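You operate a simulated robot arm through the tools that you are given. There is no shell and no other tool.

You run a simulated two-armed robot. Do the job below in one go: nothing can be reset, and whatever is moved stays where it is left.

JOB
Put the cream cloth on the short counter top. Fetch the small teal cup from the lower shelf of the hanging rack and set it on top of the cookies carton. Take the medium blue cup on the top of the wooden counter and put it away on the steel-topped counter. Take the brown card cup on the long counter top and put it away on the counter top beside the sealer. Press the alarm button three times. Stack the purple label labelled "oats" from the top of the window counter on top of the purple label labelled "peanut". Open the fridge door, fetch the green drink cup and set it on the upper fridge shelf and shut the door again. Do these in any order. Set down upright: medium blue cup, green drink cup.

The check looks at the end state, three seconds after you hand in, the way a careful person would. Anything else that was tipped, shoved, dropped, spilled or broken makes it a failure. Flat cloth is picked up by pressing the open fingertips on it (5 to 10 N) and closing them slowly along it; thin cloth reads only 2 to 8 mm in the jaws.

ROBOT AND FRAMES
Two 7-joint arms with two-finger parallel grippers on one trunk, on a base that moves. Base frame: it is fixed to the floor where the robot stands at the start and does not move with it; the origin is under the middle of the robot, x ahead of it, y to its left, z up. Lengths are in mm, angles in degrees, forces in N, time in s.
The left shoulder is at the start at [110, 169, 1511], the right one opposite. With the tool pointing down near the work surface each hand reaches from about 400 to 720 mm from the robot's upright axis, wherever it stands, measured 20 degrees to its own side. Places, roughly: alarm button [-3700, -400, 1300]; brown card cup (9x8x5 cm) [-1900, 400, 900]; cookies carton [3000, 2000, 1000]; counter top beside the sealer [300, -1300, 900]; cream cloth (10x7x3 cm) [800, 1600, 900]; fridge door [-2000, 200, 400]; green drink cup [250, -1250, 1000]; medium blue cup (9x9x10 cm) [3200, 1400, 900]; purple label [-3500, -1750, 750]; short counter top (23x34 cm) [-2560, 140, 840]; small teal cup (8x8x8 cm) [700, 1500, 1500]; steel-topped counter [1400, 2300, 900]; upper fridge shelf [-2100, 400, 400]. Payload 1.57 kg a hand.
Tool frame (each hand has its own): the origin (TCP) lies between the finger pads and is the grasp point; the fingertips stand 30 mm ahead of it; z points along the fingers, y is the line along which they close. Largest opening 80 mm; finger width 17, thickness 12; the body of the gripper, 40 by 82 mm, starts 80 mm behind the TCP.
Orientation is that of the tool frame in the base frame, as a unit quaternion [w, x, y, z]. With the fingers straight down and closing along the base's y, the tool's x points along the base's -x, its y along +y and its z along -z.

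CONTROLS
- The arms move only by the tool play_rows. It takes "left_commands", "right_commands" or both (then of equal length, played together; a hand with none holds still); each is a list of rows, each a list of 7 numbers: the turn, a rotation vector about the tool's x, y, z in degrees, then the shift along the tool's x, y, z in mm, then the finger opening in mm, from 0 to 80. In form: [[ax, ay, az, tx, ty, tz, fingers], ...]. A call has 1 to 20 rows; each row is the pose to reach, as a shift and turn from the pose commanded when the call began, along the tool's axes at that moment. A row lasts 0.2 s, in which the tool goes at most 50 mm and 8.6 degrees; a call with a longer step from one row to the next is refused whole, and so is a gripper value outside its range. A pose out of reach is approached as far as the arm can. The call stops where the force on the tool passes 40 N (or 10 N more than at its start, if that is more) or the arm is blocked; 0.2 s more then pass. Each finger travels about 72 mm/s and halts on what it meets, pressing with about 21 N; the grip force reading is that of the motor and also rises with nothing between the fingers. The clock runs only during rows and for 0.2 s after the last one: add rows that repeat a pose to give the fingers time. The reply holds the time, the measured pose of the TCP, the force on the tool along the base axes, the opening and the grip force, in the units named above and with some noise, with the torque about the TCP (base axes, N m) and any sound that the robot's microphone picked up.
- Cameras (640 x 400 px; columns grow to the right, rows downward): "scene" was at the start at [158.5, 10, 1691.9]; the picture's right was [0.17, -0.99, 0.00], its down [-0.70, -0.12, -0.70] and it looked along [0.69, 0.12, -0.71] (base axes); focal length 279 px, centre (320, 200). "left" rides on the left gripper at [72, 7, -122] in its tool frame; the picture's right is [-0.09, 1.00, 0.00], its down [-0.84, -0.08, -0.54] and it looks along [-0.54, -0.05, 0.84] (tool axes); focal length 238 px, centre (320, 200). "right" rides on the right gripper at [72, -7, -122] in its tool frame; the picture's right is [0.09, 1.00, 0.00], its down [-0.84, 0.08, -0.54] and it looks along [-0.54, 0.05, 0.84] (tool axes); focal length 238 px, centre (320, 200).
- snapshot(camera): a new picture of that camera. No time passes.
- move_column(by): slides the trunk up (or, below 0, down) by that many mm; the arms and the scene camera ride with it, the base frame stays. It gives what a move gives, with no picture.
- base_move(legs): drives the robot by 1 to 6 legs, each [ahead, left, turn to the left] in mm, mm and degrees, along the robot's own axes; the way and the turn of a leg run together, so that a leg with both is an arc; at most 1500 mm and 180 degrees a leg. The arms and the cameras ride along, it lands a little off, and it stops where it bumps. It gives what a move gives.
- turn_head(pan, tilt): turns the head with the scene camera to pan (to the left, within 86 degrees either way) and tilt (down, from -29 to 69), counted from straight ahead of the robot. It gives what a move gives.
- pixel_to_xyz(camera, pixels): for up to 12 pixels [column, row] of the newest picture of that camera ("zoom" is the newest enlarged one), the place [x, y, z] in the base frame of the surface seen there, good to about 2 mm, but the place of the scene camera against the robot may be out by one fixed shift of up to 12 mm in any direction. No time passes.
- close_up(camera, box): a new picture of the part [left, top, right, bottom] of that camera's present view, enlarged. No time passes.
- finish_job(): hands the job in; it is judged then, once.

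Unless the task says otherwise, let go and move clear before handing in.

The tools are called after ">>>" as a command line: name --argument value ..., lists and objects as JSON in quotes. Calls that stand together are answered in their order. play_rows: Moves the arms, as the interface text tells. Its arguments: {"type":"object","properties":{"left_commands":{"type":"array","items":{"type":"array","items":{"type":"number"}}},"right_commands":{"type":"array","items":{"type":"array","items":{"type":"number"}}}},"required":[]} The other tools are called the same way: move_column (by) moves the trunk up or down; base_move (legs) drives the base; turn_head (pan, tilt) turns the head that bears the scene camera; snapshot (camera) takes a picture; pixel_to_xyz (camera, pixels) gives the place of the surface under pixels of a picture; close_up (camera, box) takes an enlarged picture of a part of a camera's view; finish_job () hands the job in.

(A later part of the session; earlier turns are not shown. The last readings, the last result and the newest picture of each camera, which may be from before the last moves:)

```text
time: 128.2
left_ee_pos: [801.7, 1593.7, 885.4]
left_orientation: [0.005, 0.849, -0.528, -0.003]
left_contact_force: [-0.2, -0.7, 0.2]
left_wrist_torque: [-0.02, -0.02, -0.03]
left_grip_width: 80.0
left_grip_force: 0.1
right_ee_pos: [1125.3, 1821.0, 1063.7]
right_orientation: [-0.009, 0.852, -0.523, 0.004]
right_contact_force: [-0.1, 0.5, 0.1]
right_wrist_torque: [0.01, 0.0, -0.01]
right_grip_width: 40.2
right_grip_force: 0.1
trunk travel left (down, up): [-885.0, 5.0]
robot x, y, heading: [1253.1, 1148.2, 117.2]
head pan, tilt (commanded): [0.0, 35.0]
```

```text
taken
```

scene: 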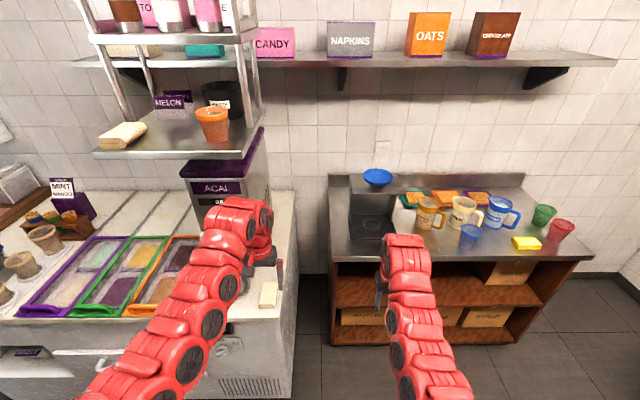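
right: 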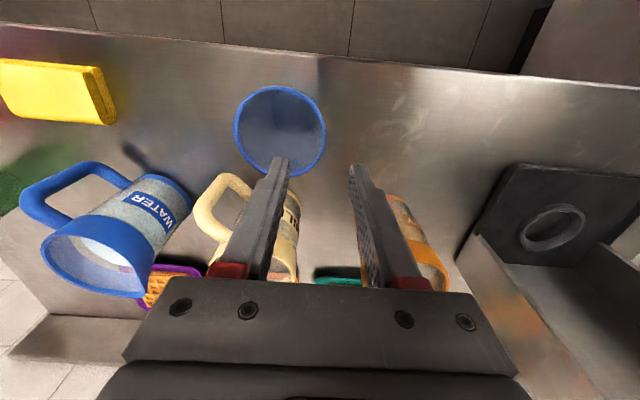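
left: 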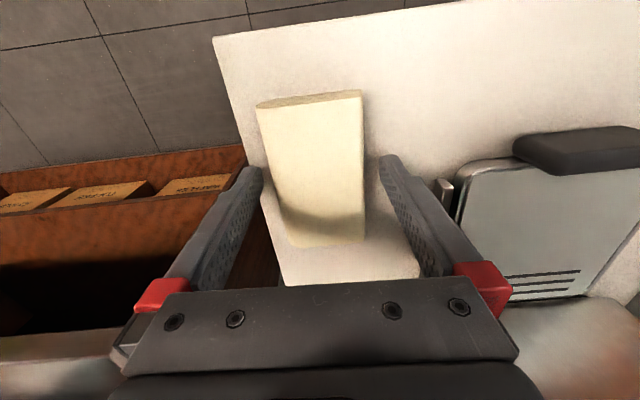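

The cloth lies between the fingers. Closing slowly.

>>> play_rows --left_commands '[[0, 0, 0, 0, 0, 0, 70], [0, 0, 0, 0, 0, 0, 62], [0, 0, 0, 0, 0, 0, 54], [0, 0, 0, 0, 0, 0, 46], [0, 0, 0, 0, 0, 0, 38], [0, 0, 0, 0, 0, 0, 30], [0, 0, 0, 0, 0, 0, 30]]'

>>> snapshot --camera "left"

```text
time: 129.8
left_ee_pos: [802.2, 1591.4, 886.2]
left_orientation: [0.005, 0.849, -0.528, -0.004]
left_contact_force: [-0.1, -1.2, 0.3]
left_wrist_torque: [0.04, -0.04, 0.02]
left_grip_width: 61.3
left_grip_force: 21.5
right_ee_pos: [1125.0, 1822.0, 1063.3]
right_orientation: [-0.009, 0.852, -0.523, 0.004]
right_contact_force: [-0.1, 0.9, -0.3]
right_wrist_torque: [-0.04, -0.04, 0.0]
right_grip_width: 39.9
right_grip_force: 0.0
trunk travel left (down, up): [-885.0, 5.0]
robot x, y, heading: [1251.0, 1143.0, 117.3]
head pan, tilt (commanded): [0.0, 35.0]
```

```text
taken
```

left: 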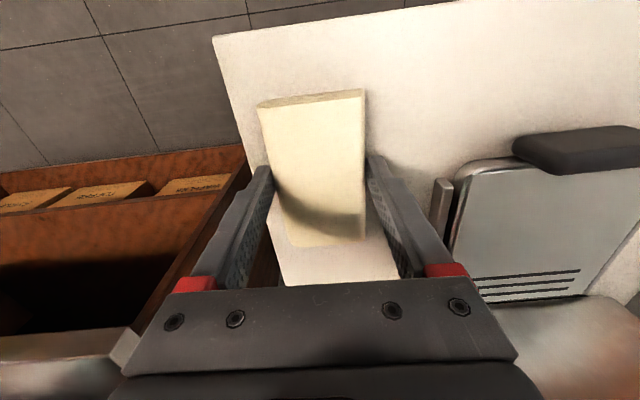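

Held at 61 mm. Lifting 150 mm.

>>> play_rows --left_commands '[[0, 0, 0, 0, 0, -10, 30], [0, 0, 0, 0, 0, -25, 30], [0, 0, 0, 0, 0, -50, 30], [0, 0, 0, 0, 0, -75, 30], [0, 0, 0, 0, 0, -100, 30], [0, 0, 0, 0, 0, -125, 30], [0, 0, 0, 0, 0, -150, 30], [0, 0, 0, 0, 0, -150, 30]]'

>>> snapshot --camera "left"

```text
time: 131.6
left_ee_pos: [802.8, 1593.5, 1036.3]
left_orientation: [0.006, 0.849, -0.528, -0.004]
left_contact_force: [0.5, 0.3, -0.6]
left_wrist_torque: [0.0, -0.01, 0.0]
left_grip_width: 61.1
left_grip_force: 20.7
right_ee_pos: [1123.8, 1821.8, 1063.2]
right_orientation: [-0.009, 0.852, -0.523, 0.005]
right_contact_force: [0.0, -0.3, 0.1]
right_wrist_torque: [0.0, -0.03, -0.02]
right_grip_width: 40.1
right_grip_force: 0.0
trunk travel left (down, up): [-885.0, 5.0]
robot x, y, heading: [1256.2, 1147.8, 117.3]
head pan, tilt (commanded): [0.0, 35.0]
```

```text
taken
```

left: 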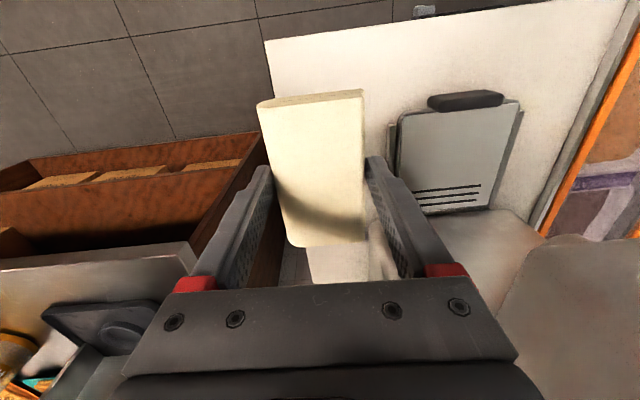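

The cloth is in the left hand. I'll back away and drive along the aisle to the west end.

>>> base_move --legs '[[-360, 0, 0], [0, 1500, 0], [0, 1350, 0]]'

>>> turn_head --pan 45 --tilt 30

>>> snapshot --camera "scene"

>>> turn_head --pan 0 --tilt 35

>>> snapshot --camera "scene"

```text
time: 147.1
left_ee_pos: [-1528.8, -5.9, 1035.8]
left_orientation: [0.006, 0.848, -0.53, -0.003]
left_contact_force: [-0.4, 0.1, -0.3]
left_wrist_torque: [0.0, -0.01, -0.03]
left_grip_width: 61.1
left_grip_force: 21.1
right_ee_pos: [-1207.1, 222.4, 1063.9]
right_orientation: [-0.008, 0.85, -0.527, 0.005]
right_contact_force: [-0.4, 0.2, 0.0]
right_wrist_torque: [-0.01, -0.01, 0.01]
right_grip_width: 40.0
right_grip_force: 0.1
trunk travel left (down, up): [-885.0, 5.0]
robot x, y, heading: [-1084.9, -455.6, 116.9]
head pan, tilt (commanded): [0.0, 35.0]
```

```text
time: 148.2
left_ee_pos: [-1529.1, -5.8, 1035.5]
left_orientation: [0.006, 0.848, -0.53, -0.004]
left_contact_force: [-0.5, -0.1, -0.2]
left_wrist_torque: [-0.03, 0.04, 0.01]
left_grip_width: 60.8
left_grip_force: 20.8
right_ee_pos: [-1207.3, 222.3, 1063.5]
right_orientation: [-0.009, 0.85, -0.526, 0.005]
right_contact_force: [-0.2, -0.5, -1.4]
right_wrist_torque: [0.01, 0.01, 0.0]
right_grip_width: 39.8
right_grip_force: 0.1
trunk travel left (down, up): [-885.0, 5.0]
robot x, y, heading: [-1082.0, -456.7, 117.1]
head pan, tilt (commanded): [45.0, 30.0]
```

```text
taken
```

scene: 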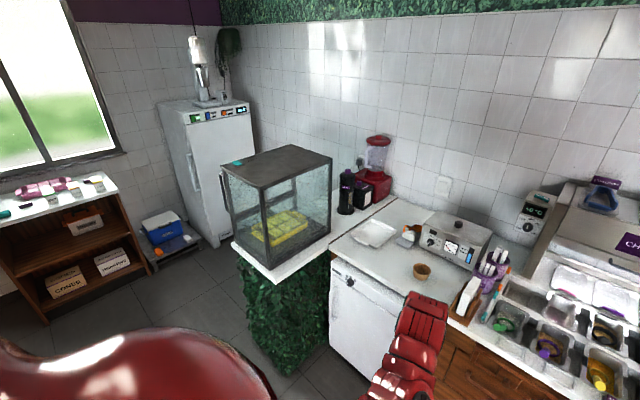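

```text
time: 149.3
left_ee_pos: [-1528.4, -6.8, 1036.1]
left_orientation: [0.006, 0.848, -0.53, -0.003]
left_contact_force: [0.3, 0.3, -0.6]
left_wrist_torque: [0.05, 0.0, 0.05]
left_grip_width: 60.8
left_grip_force: 20.9
right_ee_pos: [-1207.5, 221.5, 1063.7]
right_orientation: [-0.008, 0.851, -0.526, 0.004]
right_contact_force: [-0.3, -0.3, 0.6]
right_wrist_torque: [0.01, 0.01, -0.02]
right_grip_width: 40.0
right_grip_force: 0.0
trunk travel left (down, up): [-885.0, 5.0]
robot x, y, heading: [-1080.8, -452.0, 117.0]
head pan, tilt (commanded): [0.0, 35.0]
```

```text
taken
```

scene: 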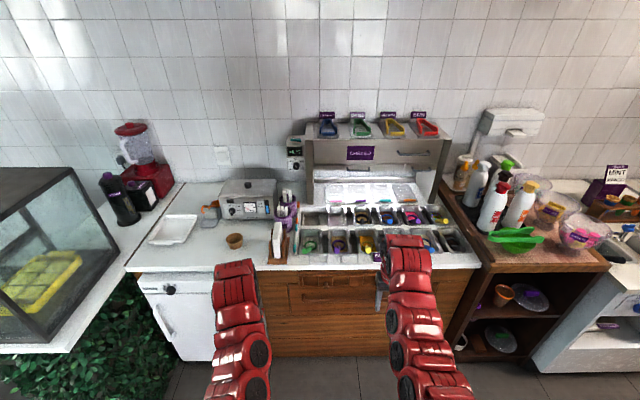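

The short counter holds the tank, black bottle, box and blender; the free white patch lies beside/behind the tank. Let me zoom there and measure.

>>> turn_head --pan 30 --tilt 30

>>> snapshot --camera "scene"

>>> close_up --camera "scene" --box '[130, 130, 330, 280]'

```text
time: 150.3
left_ee_pos: [-1528.3, -5.5, 1035.2]
left_orientation: [0.006, 0.848, -0.53, -0.003]
left_contact_force: [-0.8, 1.3, -0.6]
left_wrist_torque: [-0.01, 0.03, 0.02]
left_grip_width: 61.1
left_grip_force: 21.4
right_ee_pos: [-1206.7, 222.7, 1062.9]
right_orientation: [-0.009, 0.851, -0.526, 0.004]
right_contact_force: [-0.2, 0.2, -0.8]
right_wrist_torque: [-0.02, -0.01, -0.01]
right_grip_width: 40.0
right_grip_force: 0.1
trunk travel left (down, up): [-885.0, 5.0]
robot x, y, heading: [-1078.8, -457.2, 116.9]
head pan, tilt (commanded): [30.0, 30.0]
```

```text
taken
```

scene: 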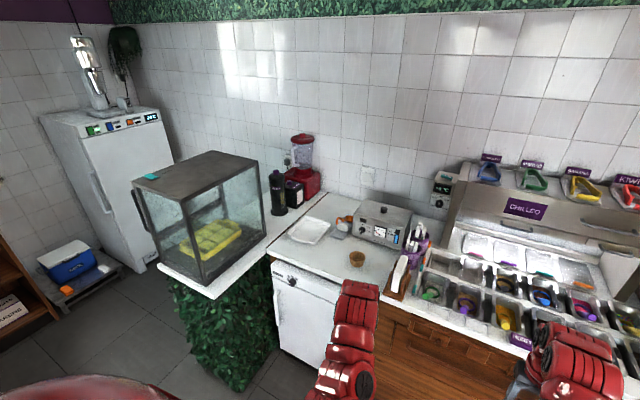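

```text
2.67 times, centred on (230, 205) of scene
```

zoom: 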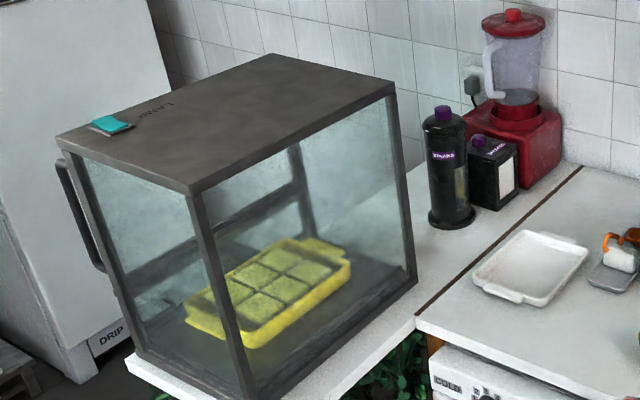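

>>> pixel_to_xyz --camera "zoom" --pixels '[[415, 200], [430, 240], [440, 280], [460, 245], [520, 225], [420, 310], [580, 170], [410, 275], [452, 225], [495, 205], [540, 180], [415, 190]]'

>>> pixel_to_xyz --camera "zoom" --pixels '[[250, 395], [130, 360], [300, 395], [395, 85], [60, 140], [195, 185], [270, 60], [505, 130], [500, 260], [530, 240], [350, 380], [385, 345]]'

```text
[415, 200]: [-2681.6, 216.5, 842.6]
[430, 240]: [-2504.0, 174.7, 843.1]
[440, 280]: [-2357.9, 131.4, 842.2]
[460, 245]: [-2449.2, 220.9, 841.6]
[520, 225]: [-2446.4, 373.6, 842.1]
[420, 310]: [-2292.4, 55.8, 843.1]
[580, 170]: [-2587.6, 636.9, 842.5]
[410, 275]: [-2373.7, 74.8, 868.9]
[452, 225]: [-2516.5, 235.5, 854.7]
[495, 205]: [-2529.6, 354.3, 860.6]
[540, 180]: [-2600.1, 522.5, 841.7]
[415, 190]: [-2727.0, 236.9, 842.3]
```

```text
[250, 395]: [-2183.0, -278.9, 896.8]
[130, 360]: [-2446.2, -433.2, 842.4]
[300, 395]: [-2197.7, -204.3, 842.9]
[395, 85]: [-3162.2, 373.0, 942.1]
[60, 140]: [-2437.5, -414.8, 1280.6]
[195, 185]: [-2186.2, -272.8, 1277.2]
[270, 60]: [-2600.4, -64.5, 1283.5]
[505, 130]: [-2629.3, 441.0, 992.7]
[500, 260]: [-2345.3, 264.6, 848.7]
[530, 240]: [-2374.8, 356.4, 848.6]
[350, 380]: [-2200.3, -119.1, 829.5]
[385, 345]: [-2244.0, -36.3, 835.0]
```

The free patch of the short counter is u-side just west of the seam, between tank (z up to 1283) and bottle. Before driving in I check the heights of things on the long counter that my arms would pass over.

>>> pixel_to_xyz --camera "scene" --pixels '[[385, 205], [362, 205], [408, 215], [415, 222], [424, 232], [402, 260], [356, 256], [346, 222], [310, 230], [302, 140], [278, 172], [440, 185]]'

>>> close_up --camera "scene" --box '[270, 170, 450, 300]'

```text
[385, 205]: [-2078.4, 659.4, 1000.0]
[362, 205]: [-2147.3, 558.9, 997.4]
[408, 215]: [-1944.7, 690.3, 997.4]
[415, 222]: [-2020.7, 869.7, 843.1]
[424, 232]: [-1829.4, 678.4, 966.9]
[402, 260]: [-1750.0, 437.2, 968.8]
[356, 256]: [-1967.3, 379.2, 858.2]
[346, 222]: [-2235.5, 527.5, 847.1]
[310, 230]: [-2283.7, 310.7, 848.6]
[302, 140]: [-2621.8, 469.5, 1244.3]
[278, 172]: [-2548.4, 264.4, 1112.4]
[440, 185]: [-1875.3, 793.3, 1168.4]
```

```text
3.08 times, centred on (360, 235) of scene
```

zoom: 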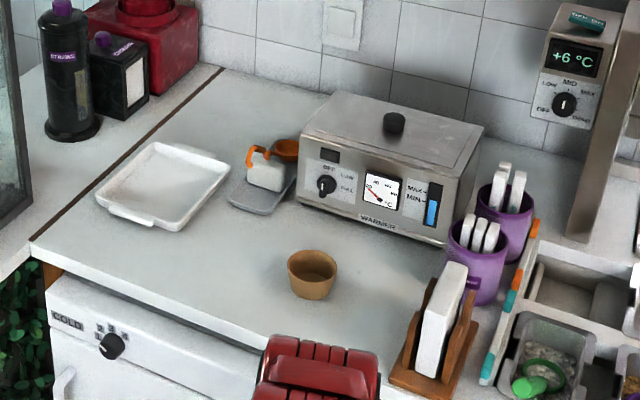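

The warmer reaches z≈1000 and the bottle ≈1115. I'll pull the right hand back and up, turn 20° left and drive to a spot from where the left arm reaches the patch past the tank's corner.

>>> play_rows --right_commands '[[0, 0, 0, 20, 0, -8, 40], [0, 0, 0, 40, 0, -16, 40], [0, 0, 0, 60, 0, -24, 40], [0, 0, 0, 80, 0, -32, 40], [0, 0, 0, 100, 0, -40, 40], [0, 0, 0, 120, 0, -45, 40]]'

>>> base_move --legs '[[0, 0, 20.6], [640, 60, 0]]'

>>> turn_head --pan 30 --tilt 45

>>> snapshot --camera "scene"

```text
time: 151.7
left_ee_pos: [-1527.3, -5.5, 1036.6]
left_orientation: [0.006, 0.848, -0.53, -0.004]
left_contact_force: [-0.9, -0.1, -0.4]
left_wrist_torque: [-0.02, 0.02, 0.0]
left_grip_width: 61.2
left_grip_force: 20.8
right_ee_pos: [-1164.0, 137.1, 1078.7]
right_orientation: [-0.01, 0.85, -0.526, 0.004]
right_contact_force: [0.0, -0.1, 0.8]
right_wrist_torque: [-0.02, -0.02, 0.02]
right_grip_width: 39.9
right_grip_force: 0.1
right hand out of reach, approached as far as the arm can: row 4, 5, 6
trunk travel left (down, up): [-885.0, 5.0]
robot x, y, heading: [-1080.4, -455.0, 116.9]
head pan, tilt (commanded): [30.0, 30.0]
```

```text
time: 156.3
left_ee_pos: [-2165.1, 195.7, 1035.7]
left_orientation: [0.006, 0.928, -0.372, -0.003]
left_contact_force: [0.2, 0.4, 0.3]
left_wrist_torque: [0.02, 0.01, -0.01]
left_grip_width: 61.3
left_grip_force: 20.7
right_ee_pos: [-1874.7, 456.9, 1079.1]
right_orientation: [-0.011, 0.93, -0.366, 0.002]
right_contact_force: [0.4, -0.5, 1.0]
right_wrist_torque: [0.04, -0.01, -0.02]
right_grip_width: 40.1
right_grip_force: 0.0
trunk travel left (down, up): [-885.0, 5.0]
robot x, y, heading: [-1591.6, -69.3, 137.2]
head pan, tilt (commanded): [30.0, 30.0]
```

```text
time: 157.1
left_ee_pos: [-2166.4, 196.9, 1036.1]
left_orientation: [0.007, 0.928, -0.372, -0.003]
left_contact_force: [-0.9, 0.2, -0.4]
left_wrist_torque: [-0.06, -0.02, -0.02]
left_grip_width: 60.9
left_grip_force: 21.2
right_ee_pos: [-1875.7, 457.3, 1078.2]
right_orientation: [-0.011, 0.93, -0.367, 0.003]
right_contact_force: [0.3, 0.2, -0.7]
right_wrist_torque: [-0.03, 0.0, 0.02]
right_grip_width: 40.2
right_grip_force: 0.1
trunk travel left (down, up): [-885.0, 5.0]
robot x, y, heading: [-1587.5, -67.0, 137.0]
head pan, tilt (commanded): [30.0, 45.0]
```

```text
taken
```

scene: 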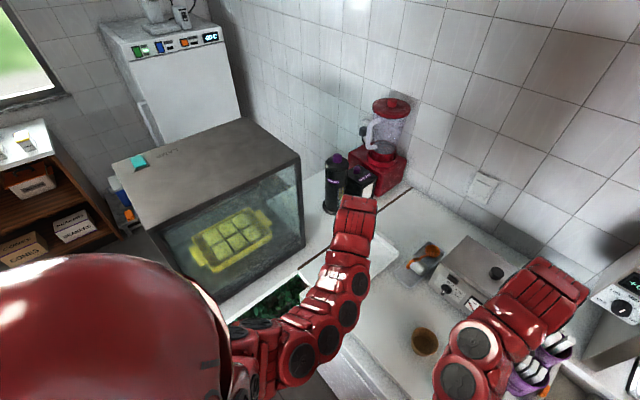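

The left hand hovers over the long counter's front. I'll advance 110 mm and 40 mm left, then reach out with the arm to the patch, staying at z≈1036.

>>> base_move --legs '[[110, 40, 0]]'

>>> snapshot --camera "scene"

>>> snapshot --camera "left"

```text
time: 158.4
left_ee_pos: [-2267.6, 242.7, 1034.3]
left_orientation: [0.006, 0.927, -0.375, -0.001]
left_contact_force: [-1.4, 0.3, -0.9]
left_wrist_torque: [0.01, -0.04, 0.01]
left_grip_width: 60.8
left_grip_force: 20.8
right_ee_pos: [-1973.3, 499.8, 1076.3]
right_orientation: [-0.011, 0.929, -0.371, 0.004]
right_contact_force: [-0.5, 0.4, -0.4]
right_wrist_torque: [-0.01, -0.04, 0.01]
right_grip_width: 39.9
right_grip_force: 0.3
trunk travel left (down, up): [-885.0, 5.0]
robot x, y, heading: [-1693.1, -27.9, 136.9]
head pan, tilt (commanded): [30.0, 45.0]
stopped in leg 1: the robot was blocked; the commanded pose is now the measured one
```

```text
taken
```

scene: 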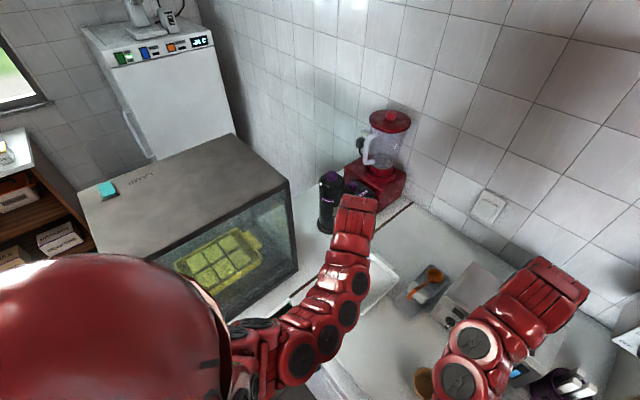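

```text
taken
```

left: 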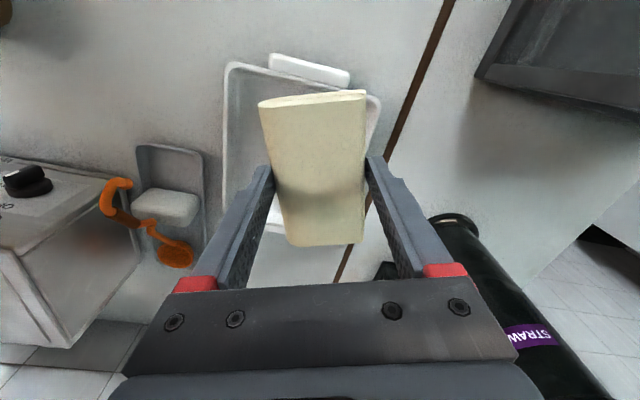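

The base just touched something at its front and stopped, essentially where I wanted it. The wrist view shows the seam and the bottle. I'll move the hand 146 mm left and 74 mm forward to the patch.

>>> play_rows --left_commands '[[0, 0, 0, -12, 24, 0, 30], [0, 0, 0, -24, 48, 0, 30], [0, 0, 0, -37, 73, 0, 30], [0, 0, 0, -50, 98, 0, 30], [0, 0, 0, -62, 122, 0, 30], [0, 0, 0, -74, 146, 0, 30], [0, 0, 0, -74, 146, 0, 30]]'

>>> snapshot --camera "scene"

>>> snapshot --camera "left"

```text
time: 160.0
left_ee_pos: [-2420.1, 186.7, 1038.4]
left_orientation: [0.006, 0.927, -0.374, -0.003]
left_contact_force: [-0.2, 0.3, 0.1]
left_wrist_torque: [0.0, -0.03, 0.01]
left_grip_width: 61.2
left_grip_force: 21.1
right_ee_pos: [-1971.7, 499.1, 1077.9]
right_orientation: [-0.01, 0.929, -0.371, 0.002]
right_contact_force: [0.6, 0.9, 0.0]
right_wrist_torque: [0.0, -0.02, -0.01]
right_grip_width: 39.9
right_grip_force: 0.1
trunk travel left (down, up): [-885.0, 5.0]
robot x, y, heading: [-1694.7, -27.7, 136.7]
head pan, tilt (commanded): [30.0, 45.0]
```

```text
taken
```

scene: 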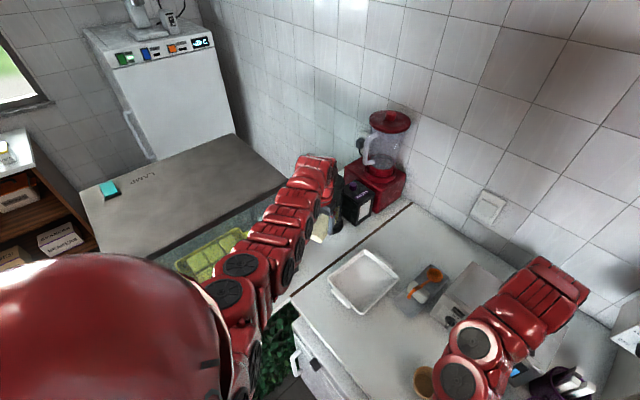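

```text
taken
```

left: 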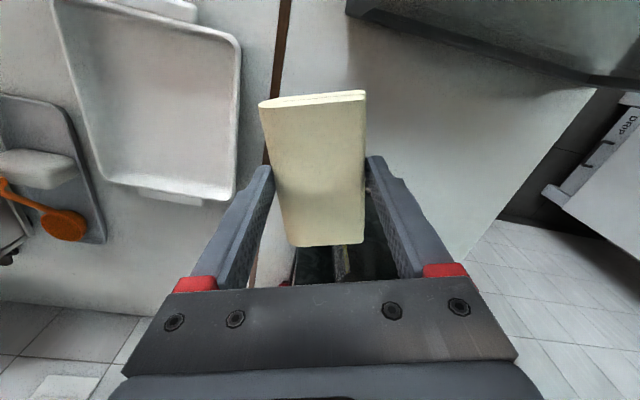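

The cloth is over the short counter, bottle ahead of it, tank to the right in the wrist view. Verifying distances with the wrist camera.

>>> pixel_to_xyz --camera "left" --pixels '[[281, 40], [268, 140], [330, 60], [400, 40], [500, 80], [365, 20], [440, 120], [340, 265], [380, 260], [580, 80]]'

>>> close_up --camera "scene" --box '[220, 140, 420, 320]'

```text
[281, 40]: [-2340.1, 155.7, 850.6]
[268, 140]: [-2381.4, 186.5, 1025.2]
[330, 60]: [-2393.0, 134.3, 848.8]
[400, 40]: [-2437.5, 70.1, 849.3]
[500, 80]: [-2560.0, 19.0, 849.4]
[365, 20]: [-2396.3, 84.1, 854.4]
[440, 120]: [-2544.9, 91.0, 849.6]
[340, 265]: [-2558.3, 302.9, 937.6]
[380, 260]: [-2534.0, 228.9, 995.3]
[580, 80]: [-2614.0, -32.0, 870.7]
```

```text
2.22 times, centred on (320, 230) of scene
```

zoom: 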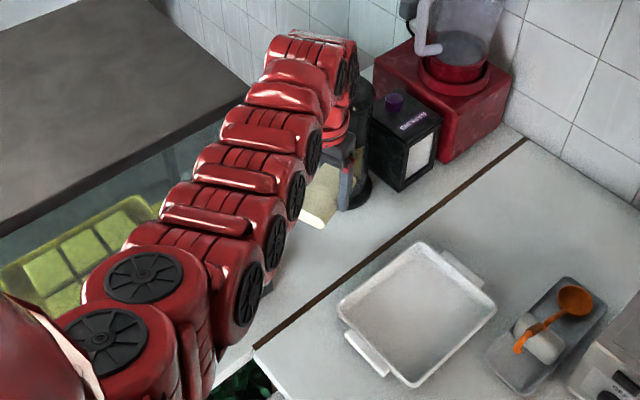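

The tank's back face is at v≈1183, so the cloth will have about 50 mm to it and 60 mm to the bottle. Before lowering the trunk I check the arm's clearance to the tank's right side.

>>> pixel_to_xyz --camera "zoom" --pixels '[[262, 120], [228, 125], [235, 155], [205, 160], [180, 200], [130, 230], [250, 270], [285, 180], [100, 270], [60, 320], [240, 105], [150, 150]]'

```text
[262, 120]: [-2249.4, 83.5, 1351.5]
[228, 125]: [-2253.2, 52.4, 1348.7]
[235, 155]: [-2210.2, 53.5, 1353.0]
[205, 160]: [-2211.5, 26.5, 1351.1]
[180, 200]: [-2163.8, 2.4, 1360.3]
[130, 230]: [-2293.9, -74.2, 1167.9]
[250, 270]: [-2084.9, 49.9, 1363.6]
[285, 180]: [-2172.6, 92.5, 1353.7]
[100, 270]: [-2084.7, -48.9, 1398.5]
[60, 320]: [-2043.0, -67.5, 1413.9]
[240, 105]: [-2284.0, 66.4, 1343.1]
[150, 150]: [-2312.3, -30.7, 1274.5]
```

The arm keeps about 50–70 mm from the tank's side at all points. Lowering the trunk 140 mm.

>>> move_column --by -140

>>> snapshot --camera "left"

>>> snapshot --camera "scene"

```text
time: 161.7
left_ee_pos: [-2418.7, 186.8, 897.8]
left_orientation: [0.006, 0.927, -0.375, -0.003]
left_contact_force: [1.5, 1.0, 0.1]
left_wrist_torque: [0.02, 0.01, 0.01]
left_grip_width: 61.1
left_grip_force: 20.6
right_ee_pos: [-1971.1, 499.7, 937.9]
right_orientation: [-0.01, 0.929, -0.371, 0.002]
right_contact_force: [-0.2, 0.2, -0.5]
right_wrist_torque: [-0.03, -0.01, -0.02]
right_grip_width: 39.8
right_grip_force: 0.1
trunk travel left (down, up): [-745.0, 145.0]
robot x, y, heading: [-1693.3, -31.0, 136.8]
head pan, tilt (commanded): [30.0, 45.0]
```

```text
taken
```

left: 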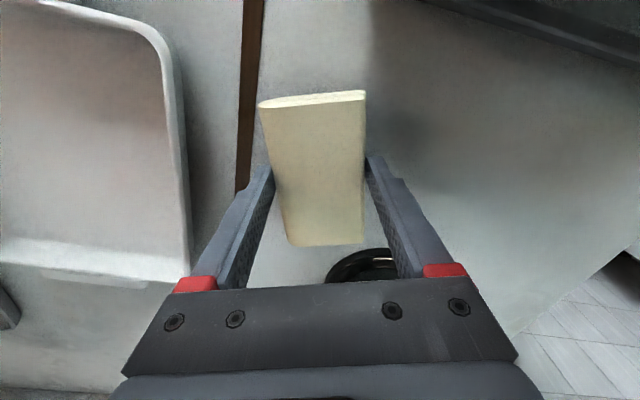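

```text
taken
```

scene: 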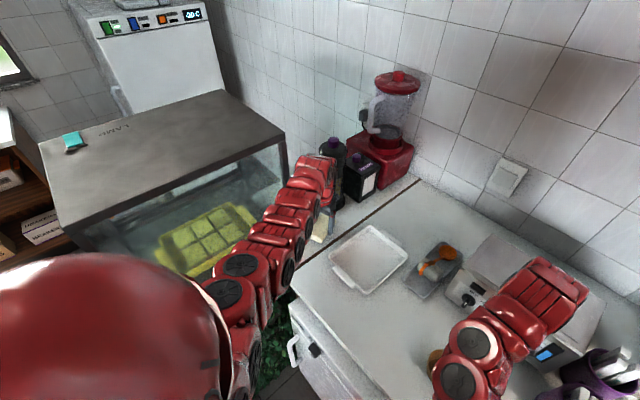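

The cloth is about 12 mm over the counter, clear of bottle and tank. Going down in small steps with the arm.

>>> play_rows --left_commands '[[0, 0, 0, 0, 0, 4, 30], [0, 0, 0, 0, 0, 8, 30], [0, 0, 0, 0, 0, 10, 30]]'

>>> play_rows --left_commands '[[0, 0, 0, 0, 0, 1.5, 30], [0, 0, 0, 0, 0, 3, 30]]'

```text
time: 162.5
left_ee_pos: [-2419.8, 187.7, 887.7]
left_orientation: [0.006, 0.927, -0.375, -0.003]
left_contact_force: [0.1, 0.9, -0.8]
left_wrist_torque: [0.0, -0.04, -0.01]
left_grip_width: 61.0
left_grip_force: 20.8
right_ee_pos: [-1971.9, 498.8, 939.1]
right_orientation: [-0.011, 0.929, -0.371, 0.002]
right_contact_force: [-0.4, -0.3, -0.9]
right_wrist_torque: [-0.01, -0.05, -0.03]
right_grip_width: 40.1
right_grip_force: 0.1
trunk travel left (down, up): [-745.0, 145.0]
robot x, y, heading: [-1691.8, -24.3, 136.7]
head pan, tilt (commanded): [30.0, 45.0]
```

```text
time: 163.1
left_ee_pos: [-2419.3, 187.2, 885.8]
left_orientation: [0.006, 0.927, -0.374, -0.004]
left_contact_force: [-0.2, -0.2, 7.4]
left_wrist_torque: [0.03, -0.31, 0.02]
left_grip_width: 60.8
left_grip_force: 21.5
right_ee_pos: [-1969.9, 498.9, 939.6]
right_orientation: [-0.01, 0.929, -0.37, 0.002]
right_contact_force: [0.3, 0.0, -0.2]
right_wrist_torque: [-0.01, 0.0, 0.0]
right_grip_width: 40.2
right_grip_force: 0.0
trunk travel left (down, up): [-745.0, 145.0]
robot x, y, heading: [-1691.3, -26.6, 136.6]
head pan, tilt (commanded): [30.0, 45.0]
```

Contact at 7 N. Opening and lifting straight up.

>>> play_rows --left_commands '[[0, 0, 0, 0, 0, 0, 66], [0, 0, 0, 0, 0, 0, 74], [0, 0, 0, 0, 0, 0, 80], [0, 0, 0, 0, 0, 0, 80], [0, 0, 0, 0, 0, -15, 80], [0, 0, 0, 0, 0, -35, 80], [0, 0, 0, 0, 0, -60, 80], [0, 0, 0, 0, 0, -85, 80], [0, 0, 0, 0, 0, -110, 80], [0, 0, 0, 0, 0, -130, 80]]'

>>> snapshot --camera "left"

>>> snapshot --camera "scene"

```text
time: 165.3
left_ee_pos: [-2416.6, 188.5, 1016.6]
left_orientation: [0.006, 0.927, -0.375, -0.004]
left_contact_force: [0.4, 0.0, 0.0]
left_wrist_torque: [-0.03, -0.03, -0.01]
left_grip_width: 80.1
left_grip_force: 0.1
right_ee_pos: [-1970.6, 499.3, 939.2]
right_orientation: [-0.012, 0.929, -0.371, 0.001]
right_contact_force: [-0.1, 0.0, 0.7]
right_wrist_torque: [0.01, -0.03, 0.04]
right_grip_width: 39.9
right_grip_force: 0.0
trunk travel left (down, up): [-745.0, 145.0]
robot x, y, heading: [-1691.1, -29.0, 136.9]
head pan, tilt (commanded): [30.0, 45.0]
```

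```text
taken
```

left: 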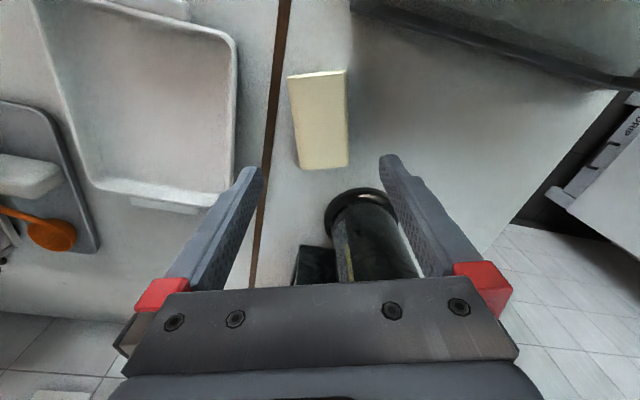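

```text
taken
```

scene: 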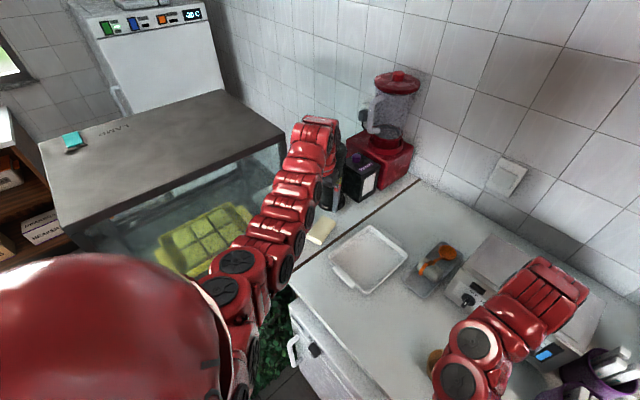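

The cloth lies on the short counter, right of the bottle in the wrist view. I'll measure how far its edges are from the seam.

>>> pixel_to_xyz --camera "left" --pixels '[[291, 80], [344, 73], [299, 165], [345, 165], [320, 120], [281, 60], [262, 210], [360, 195], [395, 215], [360, 20]]'

```text
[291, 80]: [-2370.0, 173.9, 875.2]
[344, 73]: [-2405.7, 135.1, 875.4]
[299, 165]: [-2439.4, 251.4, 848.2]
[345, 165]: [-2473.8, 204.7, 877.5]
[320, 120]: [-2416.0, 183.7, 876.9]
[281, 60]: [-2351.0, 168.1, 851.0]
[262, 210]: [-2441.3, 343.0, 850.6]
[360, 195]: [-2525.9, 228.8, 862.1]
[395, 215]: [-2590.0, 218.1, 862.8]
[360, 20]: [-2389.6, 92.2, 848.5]
```

The cloth's nearest corner is only 18 mm from the seam. I'd like it further in, so I'll turn the hand 90°, set the fingertips on its seam side and slide it about 45 mm along. First turn and shift at height.

>>> play_rows --left_commands '[[0, 0, -8, 0, -5, 0, 60], [0, 0, -16, 0, -10, 0, 60], [0, 0, -24, 0, -15, 0, 60], [0, 0, -32, 0, -20, 0, 60], [0, 0, -40, 0, -25, 0, 60], [0, 0, -48, 0, -30, 0, 60], [0, 0, -56, 0, -35, 0, 60], [0, 0, -64, 0, -40, 0, 60], [0, 0, -72, 0, -44, 0, 60], [0, 0, -80, 0, -48, 0, 60], [0, 0, -86, 0, -52, 0, 60], [0, 0, -90, 0, -55, 0, 60], [0, 0, -90, 0, -55, 0, 60]]'

>>> snapshot --camera "left"

>>> snapshot --camera "scene"

```text
time: 168.1
left_ee_pos: [-2379.4, 227.4, 1014.4]
left_orientation: [0.002, 0.92, 0.391, -0.007]
left_contact_force: [0.3, -0.3, 0.7]
left_wrist_torque: [-0.01, 0.03, -0.01]
left_grip_width: 60.0
left_grip_force: 0.1
right_ee_pos: [-1972.6, 497.9, 939.7]
right_orientation: [-0.01, 0.929, -0.37, 0.001]
right_contact_force: [-0.2, -0.1, 0.6]
right_wrist_torque: [-0.01, 0.02, 0.0]
right_grip_width: 39.9
right_grip_force: 0.0
trunk travel left (down, up): [-745.0, 145.0]
robot x, y, heading: [-1692.7, -27.2, 136.7]
head pan, tilt (commanded): [30.0, 45.0]
```

```text
taken
```

left: 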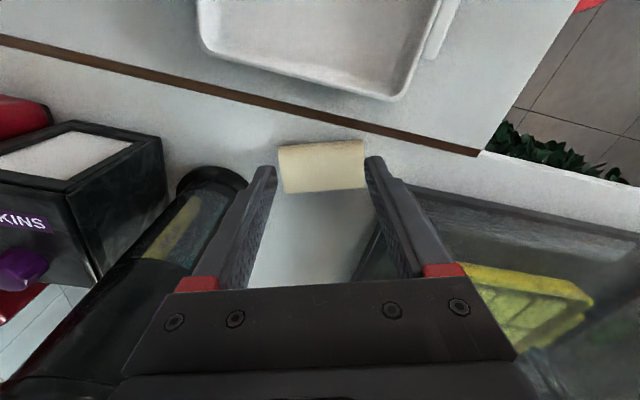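

```text
taken
```

scene: 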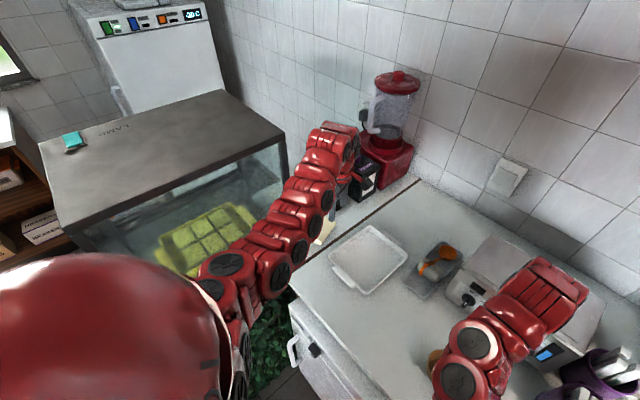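

The hand is turned and stands on the seam side of the cloth, whose edge is about 16 mm from the finger line. Checking the tray's nearest edge before going down.

>>> pixel_to_xyz --camera "left" --pixels '[[400, 98], [300, 78], [205, 50], [285, 145], [360, 142], [283, 190], [362, 185], [320, 167], [300, 110]]'

```text
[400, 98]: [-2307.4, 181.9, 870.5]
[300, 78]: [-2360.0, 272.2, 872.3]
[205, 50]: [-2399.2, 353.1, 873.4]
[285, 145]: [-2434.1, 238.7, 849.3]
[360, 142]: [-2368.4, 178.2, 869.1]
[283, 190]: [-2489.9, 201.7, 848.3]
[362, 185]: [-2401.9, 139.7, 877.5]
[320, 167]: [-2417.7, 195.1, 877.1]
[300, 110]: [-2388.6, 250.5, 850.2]
```

Fingers have 30 mm to the tray. Going down to tips ≈8 mm over the counter.

>>> play_rows --left_commands '[[0, 0, 0, 0, 0, 30, 60], [0, 0, 0, 0, 0, 60, 60], [0, 0, 0, 0, 0, 90, 60], [0, 0, 0, 0, 0, 112, 60], [0, 0, 0, 0, 0, 126, 60], [0, 0, 0, 0, 0, 126, 60]]'

>>> snapshot --camera "left"

```text
time: 169.5
left_ee_pos: [-2381.8, 226.7, 887.8]
left_orientation: [0.002, 0.92, 0.391, -0.007]
left_contact_force: [-0.3, 0.2, 0.5]
left_wrist_torque: [0.01, -0.01, -0.02]
left_grip_width: 60.1
left_grip_force: 0.0
right_ee_pos: [-1972.6, 498.8, 938.7]
right_orientation: [-0.011, 0.929, -0.371, 0.001]
right_contact_force: [0.3, -0.1, 0.3]
right_wrist_torque: [0.01, 0.02, 0.04]
right_grip_width: 40.0
right_grip_force: 0.1
trunk travel left (down, up): [-745.0, 145.0]
robot x, y, heading: [-1688.5, -29.6, 137.0]
head pan, tilt (commanded): [30.0, 45.0]
```

```text
taken
```

left: 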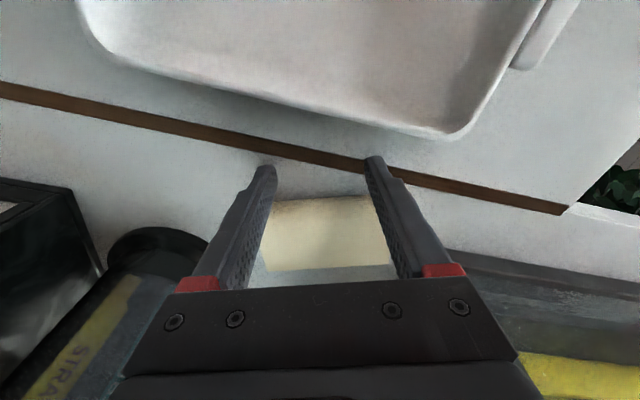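

The fingertips stand on the seam side of the cloth. Sliding west about 60 mm slowly.

>>> play_rows --left_commands '[[0, 0, 0, -6, -2, 0, 60], [0, 0, 0, -12, -4, 0, 60], [0, 0, 0, -18, -6, 0, 60], [0, 0, 0, -24, -8, 0, 60], [0, 0, 0, -30, -10, 0, 60], [0, 0, 0, -36, -12, 0, 60], [0, 0, 0, -42, -14, 0, 60], [0, 0, 0, -48, -16, 0, 60], [0, 0, 0, -54, -18, 0, 60], [0, 0, 0, -58, -19, 0, 60]]'

>>> snapshot --camera "left"

>>> snapshot --camera "scene"

```text
time: 171.7
left_ee_pos: [-2421.7, 196.9, 892.7]
left_orientation: [0.002, 0.921, 0.391, -0.007]
left_contact_force: [1.1, 0.5, 0.2]
left_wrist_torque: [-0.01, -0.02, 0.0]
left_grip_width: 59.8
left_grip_force: 0.1
left hand out of reach, approached as far as the arm can: row 7, 8, 9, 10
right_ee_pos: [-1972.0, 499.6, 939.2]
right_orientation: [-0.011, 0.929, -0.37, 0.003]
right_contact_force: [0.4, 0.2, -0.6]
right_wrist_torque: [0.01, 0.0, 0.01]
right_grip_width: 40.1
right_grip_force: 0.1
trunk travel left (down, up): [-745.0, 145.0]
robot x, y, heading: [-1688.3, -27.5, 137.1]
head pan, tilt (commanded): [30.0, 45.0]
```

```text
taken
```

left: 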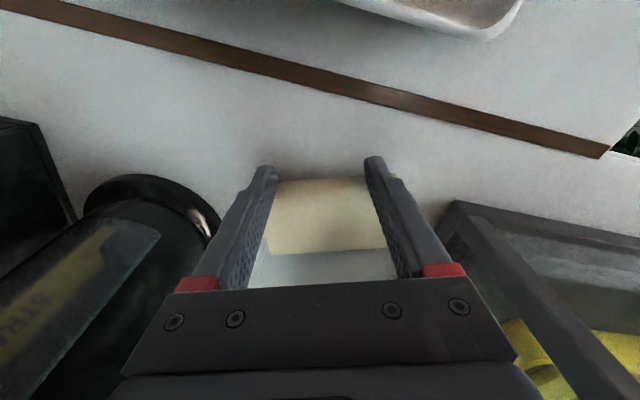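

```text
taken
```

scene: 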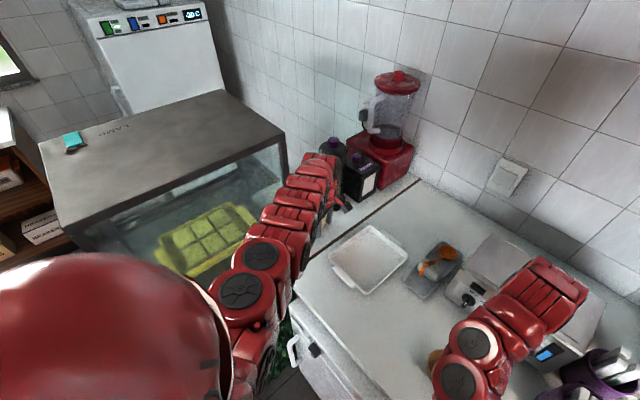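

The arm reached its limit after 50 mm, so the cloth has moved about 35 mm. I'll lift off and look.

>>> play_rows --left_commands '[[0, 0, 0, 3, 0, -20, 60], [0, 0, 0, 3, 0, -45, 60], [0, 0, 0, 3, 0, -70, 60], [0, 0, 0, 3, 0, -95, 60], [0, 0, 0, 3, 0, -120, 60], [0, 0, 0, 3, 0, -135, 60]]'

>>> snapshot --camera "left"

>>> pixel_to_xyz --camera "left" --pixels '[[290, 165], [350, 163], [320, 185], [290, 205], [360, 205], [320, 110]]'

```text
time: 173.1
left_ee_pos: [-2416.2, 200.8, 1027.2]
left_orientation: [0.003, 0.921, 0.39, -0.006]
left_contact_force: [0.1, 0.0, 0.3]
left_wrist_torque: [-0.02, 0.01, 0.0]
left_grip_width: 60.2
left_grip_force: 0.1
right_ee_pos: [-1971.1, 498.4, 940.0]
right_orientation: [-0.011, 0.929, -0.371, 0.001]
right_contact_force: [-0.4, -0.2, -0.1]
right_wrist_torque: [-0.01, 0.02, 0.03]
right_grip_width: 39.7
right_grip_force: 0.1
trunk travel left (down, up): [-745.0, 145.0]
robot x, y, heading: [-1692.2, -31.4, 136.6]
head pan, tilt (commanded): [30.0, 45.0]
```

```text
taken
```

left: 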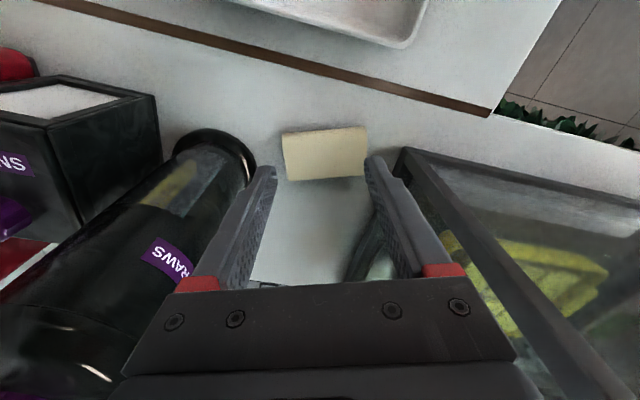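

```text
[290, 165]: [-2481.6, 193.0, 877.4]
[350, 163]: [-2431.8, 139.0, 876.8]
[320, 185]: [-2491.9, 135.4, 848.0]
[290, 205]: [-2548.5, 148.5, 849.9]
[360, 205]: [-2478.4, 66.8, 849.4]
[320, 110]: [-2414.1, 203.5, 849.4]
```

The cloth now lies well inside the short counter, centre u≈-2095. I'll bring the left hand back and look at the brown card cup with the right wrist camera.

>>> play_rows --left_commands '[[0, 0, 7.5, 12, 6, 0, 80], [0, 0, 15, 24, 12, 0, 80], [0, 0, 22.5, 36, 18, 0, 80], [0, 0, 30, 48, 24, 0, 80], [0, 0, 37.5, 60, 30, 0, 80], [0, 0, 45, 72, 36, 0, 80], [0, 0, 52.5, 84, 42, 0, 80], [0, 0, 60, 96, 48, 0, 80], [0, 0, 67.5, 108, 54, 0, 80], [0, 0, 75, 120, 60, 0, 80], [0, 0, 82.5, 130, 65, 0, 80], [0, 0, 90, 140, 70, 0, 80]]'

>>> turn_head --pan -10 --tilt 50

>>> snapshot --camera "right"

>>> snapshot --camera "scene"

```text
time: 175.7
left_ee_pos: [-2293.8, 273.1, 1020.9]
left_orientation: [0.006, 0.927, -0.376, -0.002]
left_contact_force: [0.0, -0.9, 0.3]
left_wrist_torque: [0.02, 0.01, 0.01]
left_grip_width: 80.2
left_grip_force: 0.0
left hand out of reach, approached as far as the arm can: row 8, 9, 10, 11, 12
right_ee_pos: [-1971.2, 499.2, 939.2]
right_orientation: [-0.01, 0.929, -0.37, 0.001]
right_contact_force: [-0.1, 0.1, 0.6]
right_wrist_torque: [0.0, 0.0, 0.02]
right_grip_width: 40.0
right_grip_force: 0.1
trunk travel left (down, up): [-745.0, 145.0]
robot x, y, heading: [-1689.9, -29.1, 136.7]
head pan, tilt (commanded): [30.0, 45.0]
```

```text
time: 176.8
left_ee_pos: [-2294.4, 272.0, 1022.2]
left_orientation: [0.007, 0.927, -0.374, -0.002]
left_contact_force: [-0.5, 0.1, 0.0]
left_wrist_torque: [0.03, 0.01, -0.02]
left_grip_width: 80.1
left_grip_force: 0.1
right_ee_pos: [-1971.2, 499.6, 940.2]
right_orientation: [-0.011, 0.929, -0.37, 0.001]
right_contact_force: [-0.1, 0.0, -0.6]
right_wrist_torque: [-0.03, 0.01, 0.01]
right_grip_width: 40.0
right_grip_force: 0.1
trunk travel left (down, up): [-745.0, 145.0]
robot x, y, heading: [-1691.4, -27.8, 136.8]
head pan, tilt (commanded): [-10.0, 50.0]
```

```text
taken
```

right: 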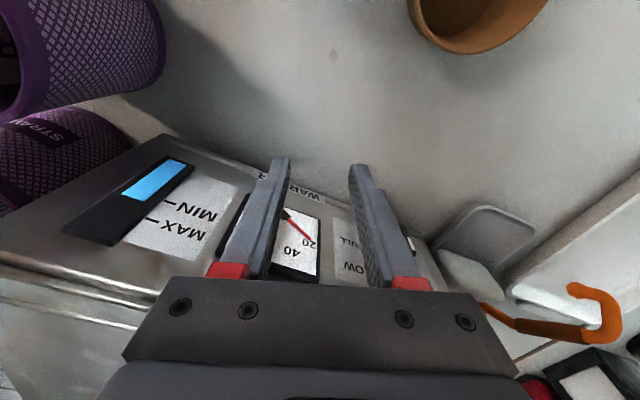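

```text
taken
```

scene: 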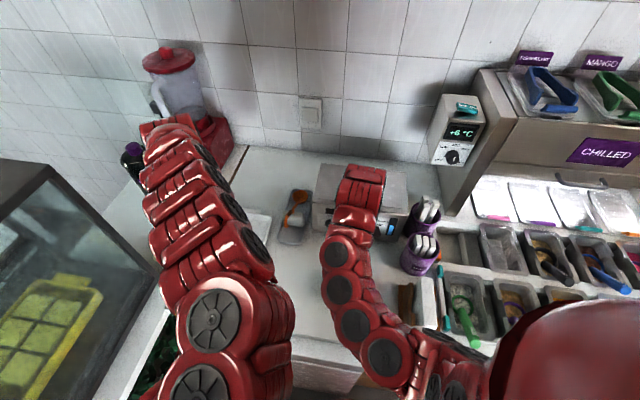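

The brown cup is just behind the right hand (top of its view). I'll raise the trunk and back the base so the hand comes over the cup.

>>> move_column --by 120

>>> base_move --legs '[[-150, 55, 0]]'

>>> snapshot --camera "right"

>>> snapshot --camera "scene"

```text
time: 178.3
left_ee_pos: [-2294.9, 271.8, 1141.7]
left_orientation: [0.007, 0.927, -0.375, -0.002]
left_contact_force: [-0.2, 0.2, 1.1]
left_wrist_torque: [-0.03, -0.03, -0.01]
left_grip_width: 80.2
left_grip_force: 0.0
right_ee_pos: [-1971.7, 499.0, 1058.7]
right_orientation: [-0.011, 0.929, -0.37, 0.002]
right_contact_force: [-0.5, -0.1, -0.4]
right_wrist_torque: [-0.01, 0.01, 0.02]
right_grip_width: 40.1
right_grip_force: 0.0
trunk travel left (down, up): [-865.0, 25.0]
robot x, y, heading: [-1691.6, -29.9, 136.6]
head pan, tilt (commanded): [-10.0, 50.0]
```

```text
time: 179.7
left_ee_pos: [-2222.8, 132.0, 1140.8]
left_orientation: [0.007, 0.927, -0.374, -0.001]
left_contact_force: [-0.6, 0.5, 0.4]
left_wrist_torque: [-0.01, -0.02, -0.02]
left_grip_width: 80.0
left_grip_force: 0.0
right_ee_pos: [-1902.8, 357.7, 1058.2]
right_orientation: [-0.011, 0.929, -0.37, 0.002]
right_contact_force: [-0.6, 0.0, 0.1]
right_wrist_torque: [-0.02, -0.02, 0.02]
right_grip_width: 40.0
right_grip_force: 0.0
trunk travel left (down, up): [-865.0, 25.0]
robot x, y, heading: [-1623.1, -169.4, 136.7]
head pan, tilt (commanded): [-10.0, 50.0]
```

```text
taken
```

right: 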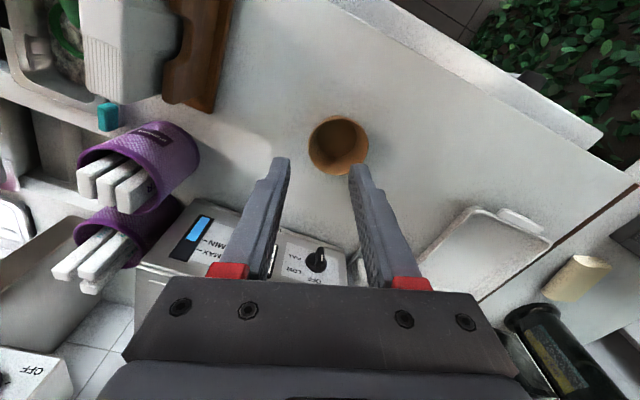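

```text
taken
```

scene: 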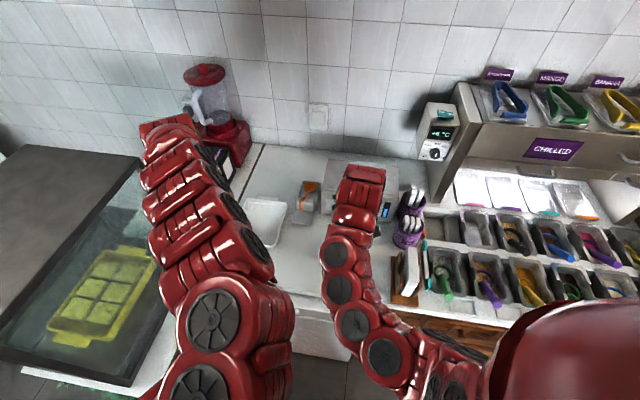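

Now the brown cup is at (338,145) in the right wrist view, with the cloth visible on the short counter at (577,277). Measuring the cup's rim.

>>> close_up --camera "right" --box '[280, 90, 400, 200]'

>>> pixel_to_xyz --camera "right" --pixels '[[310, 142], [367, 145], [338, 117], [335, 173], [318, 125], [358, 125], [318, 165], [357, 165], [338, 145], [300, 150], [380, 140], [330, 108]]'

```text
3.64 times, centred on (340, 145) of right
```

zoom: 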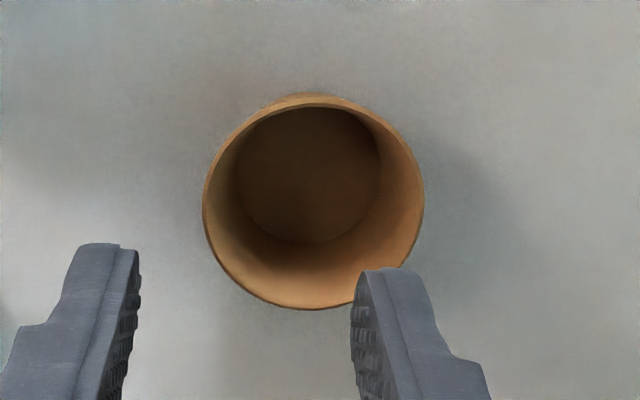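

```text
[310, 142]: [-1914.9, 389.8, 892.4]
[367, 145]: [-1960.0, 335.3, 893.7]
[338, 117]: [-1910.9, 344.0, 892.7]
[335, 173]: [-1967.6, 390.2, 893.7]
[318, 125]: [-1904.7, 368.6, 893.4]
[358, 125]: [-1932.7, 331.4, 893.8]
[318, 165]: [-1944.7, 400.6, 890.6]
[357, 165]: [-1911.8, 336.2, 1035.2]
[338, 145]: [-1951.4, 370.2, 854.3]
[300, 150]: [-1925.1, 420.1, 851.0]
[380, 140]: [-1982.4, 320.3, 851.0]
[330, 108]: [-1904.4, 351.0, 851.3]
```

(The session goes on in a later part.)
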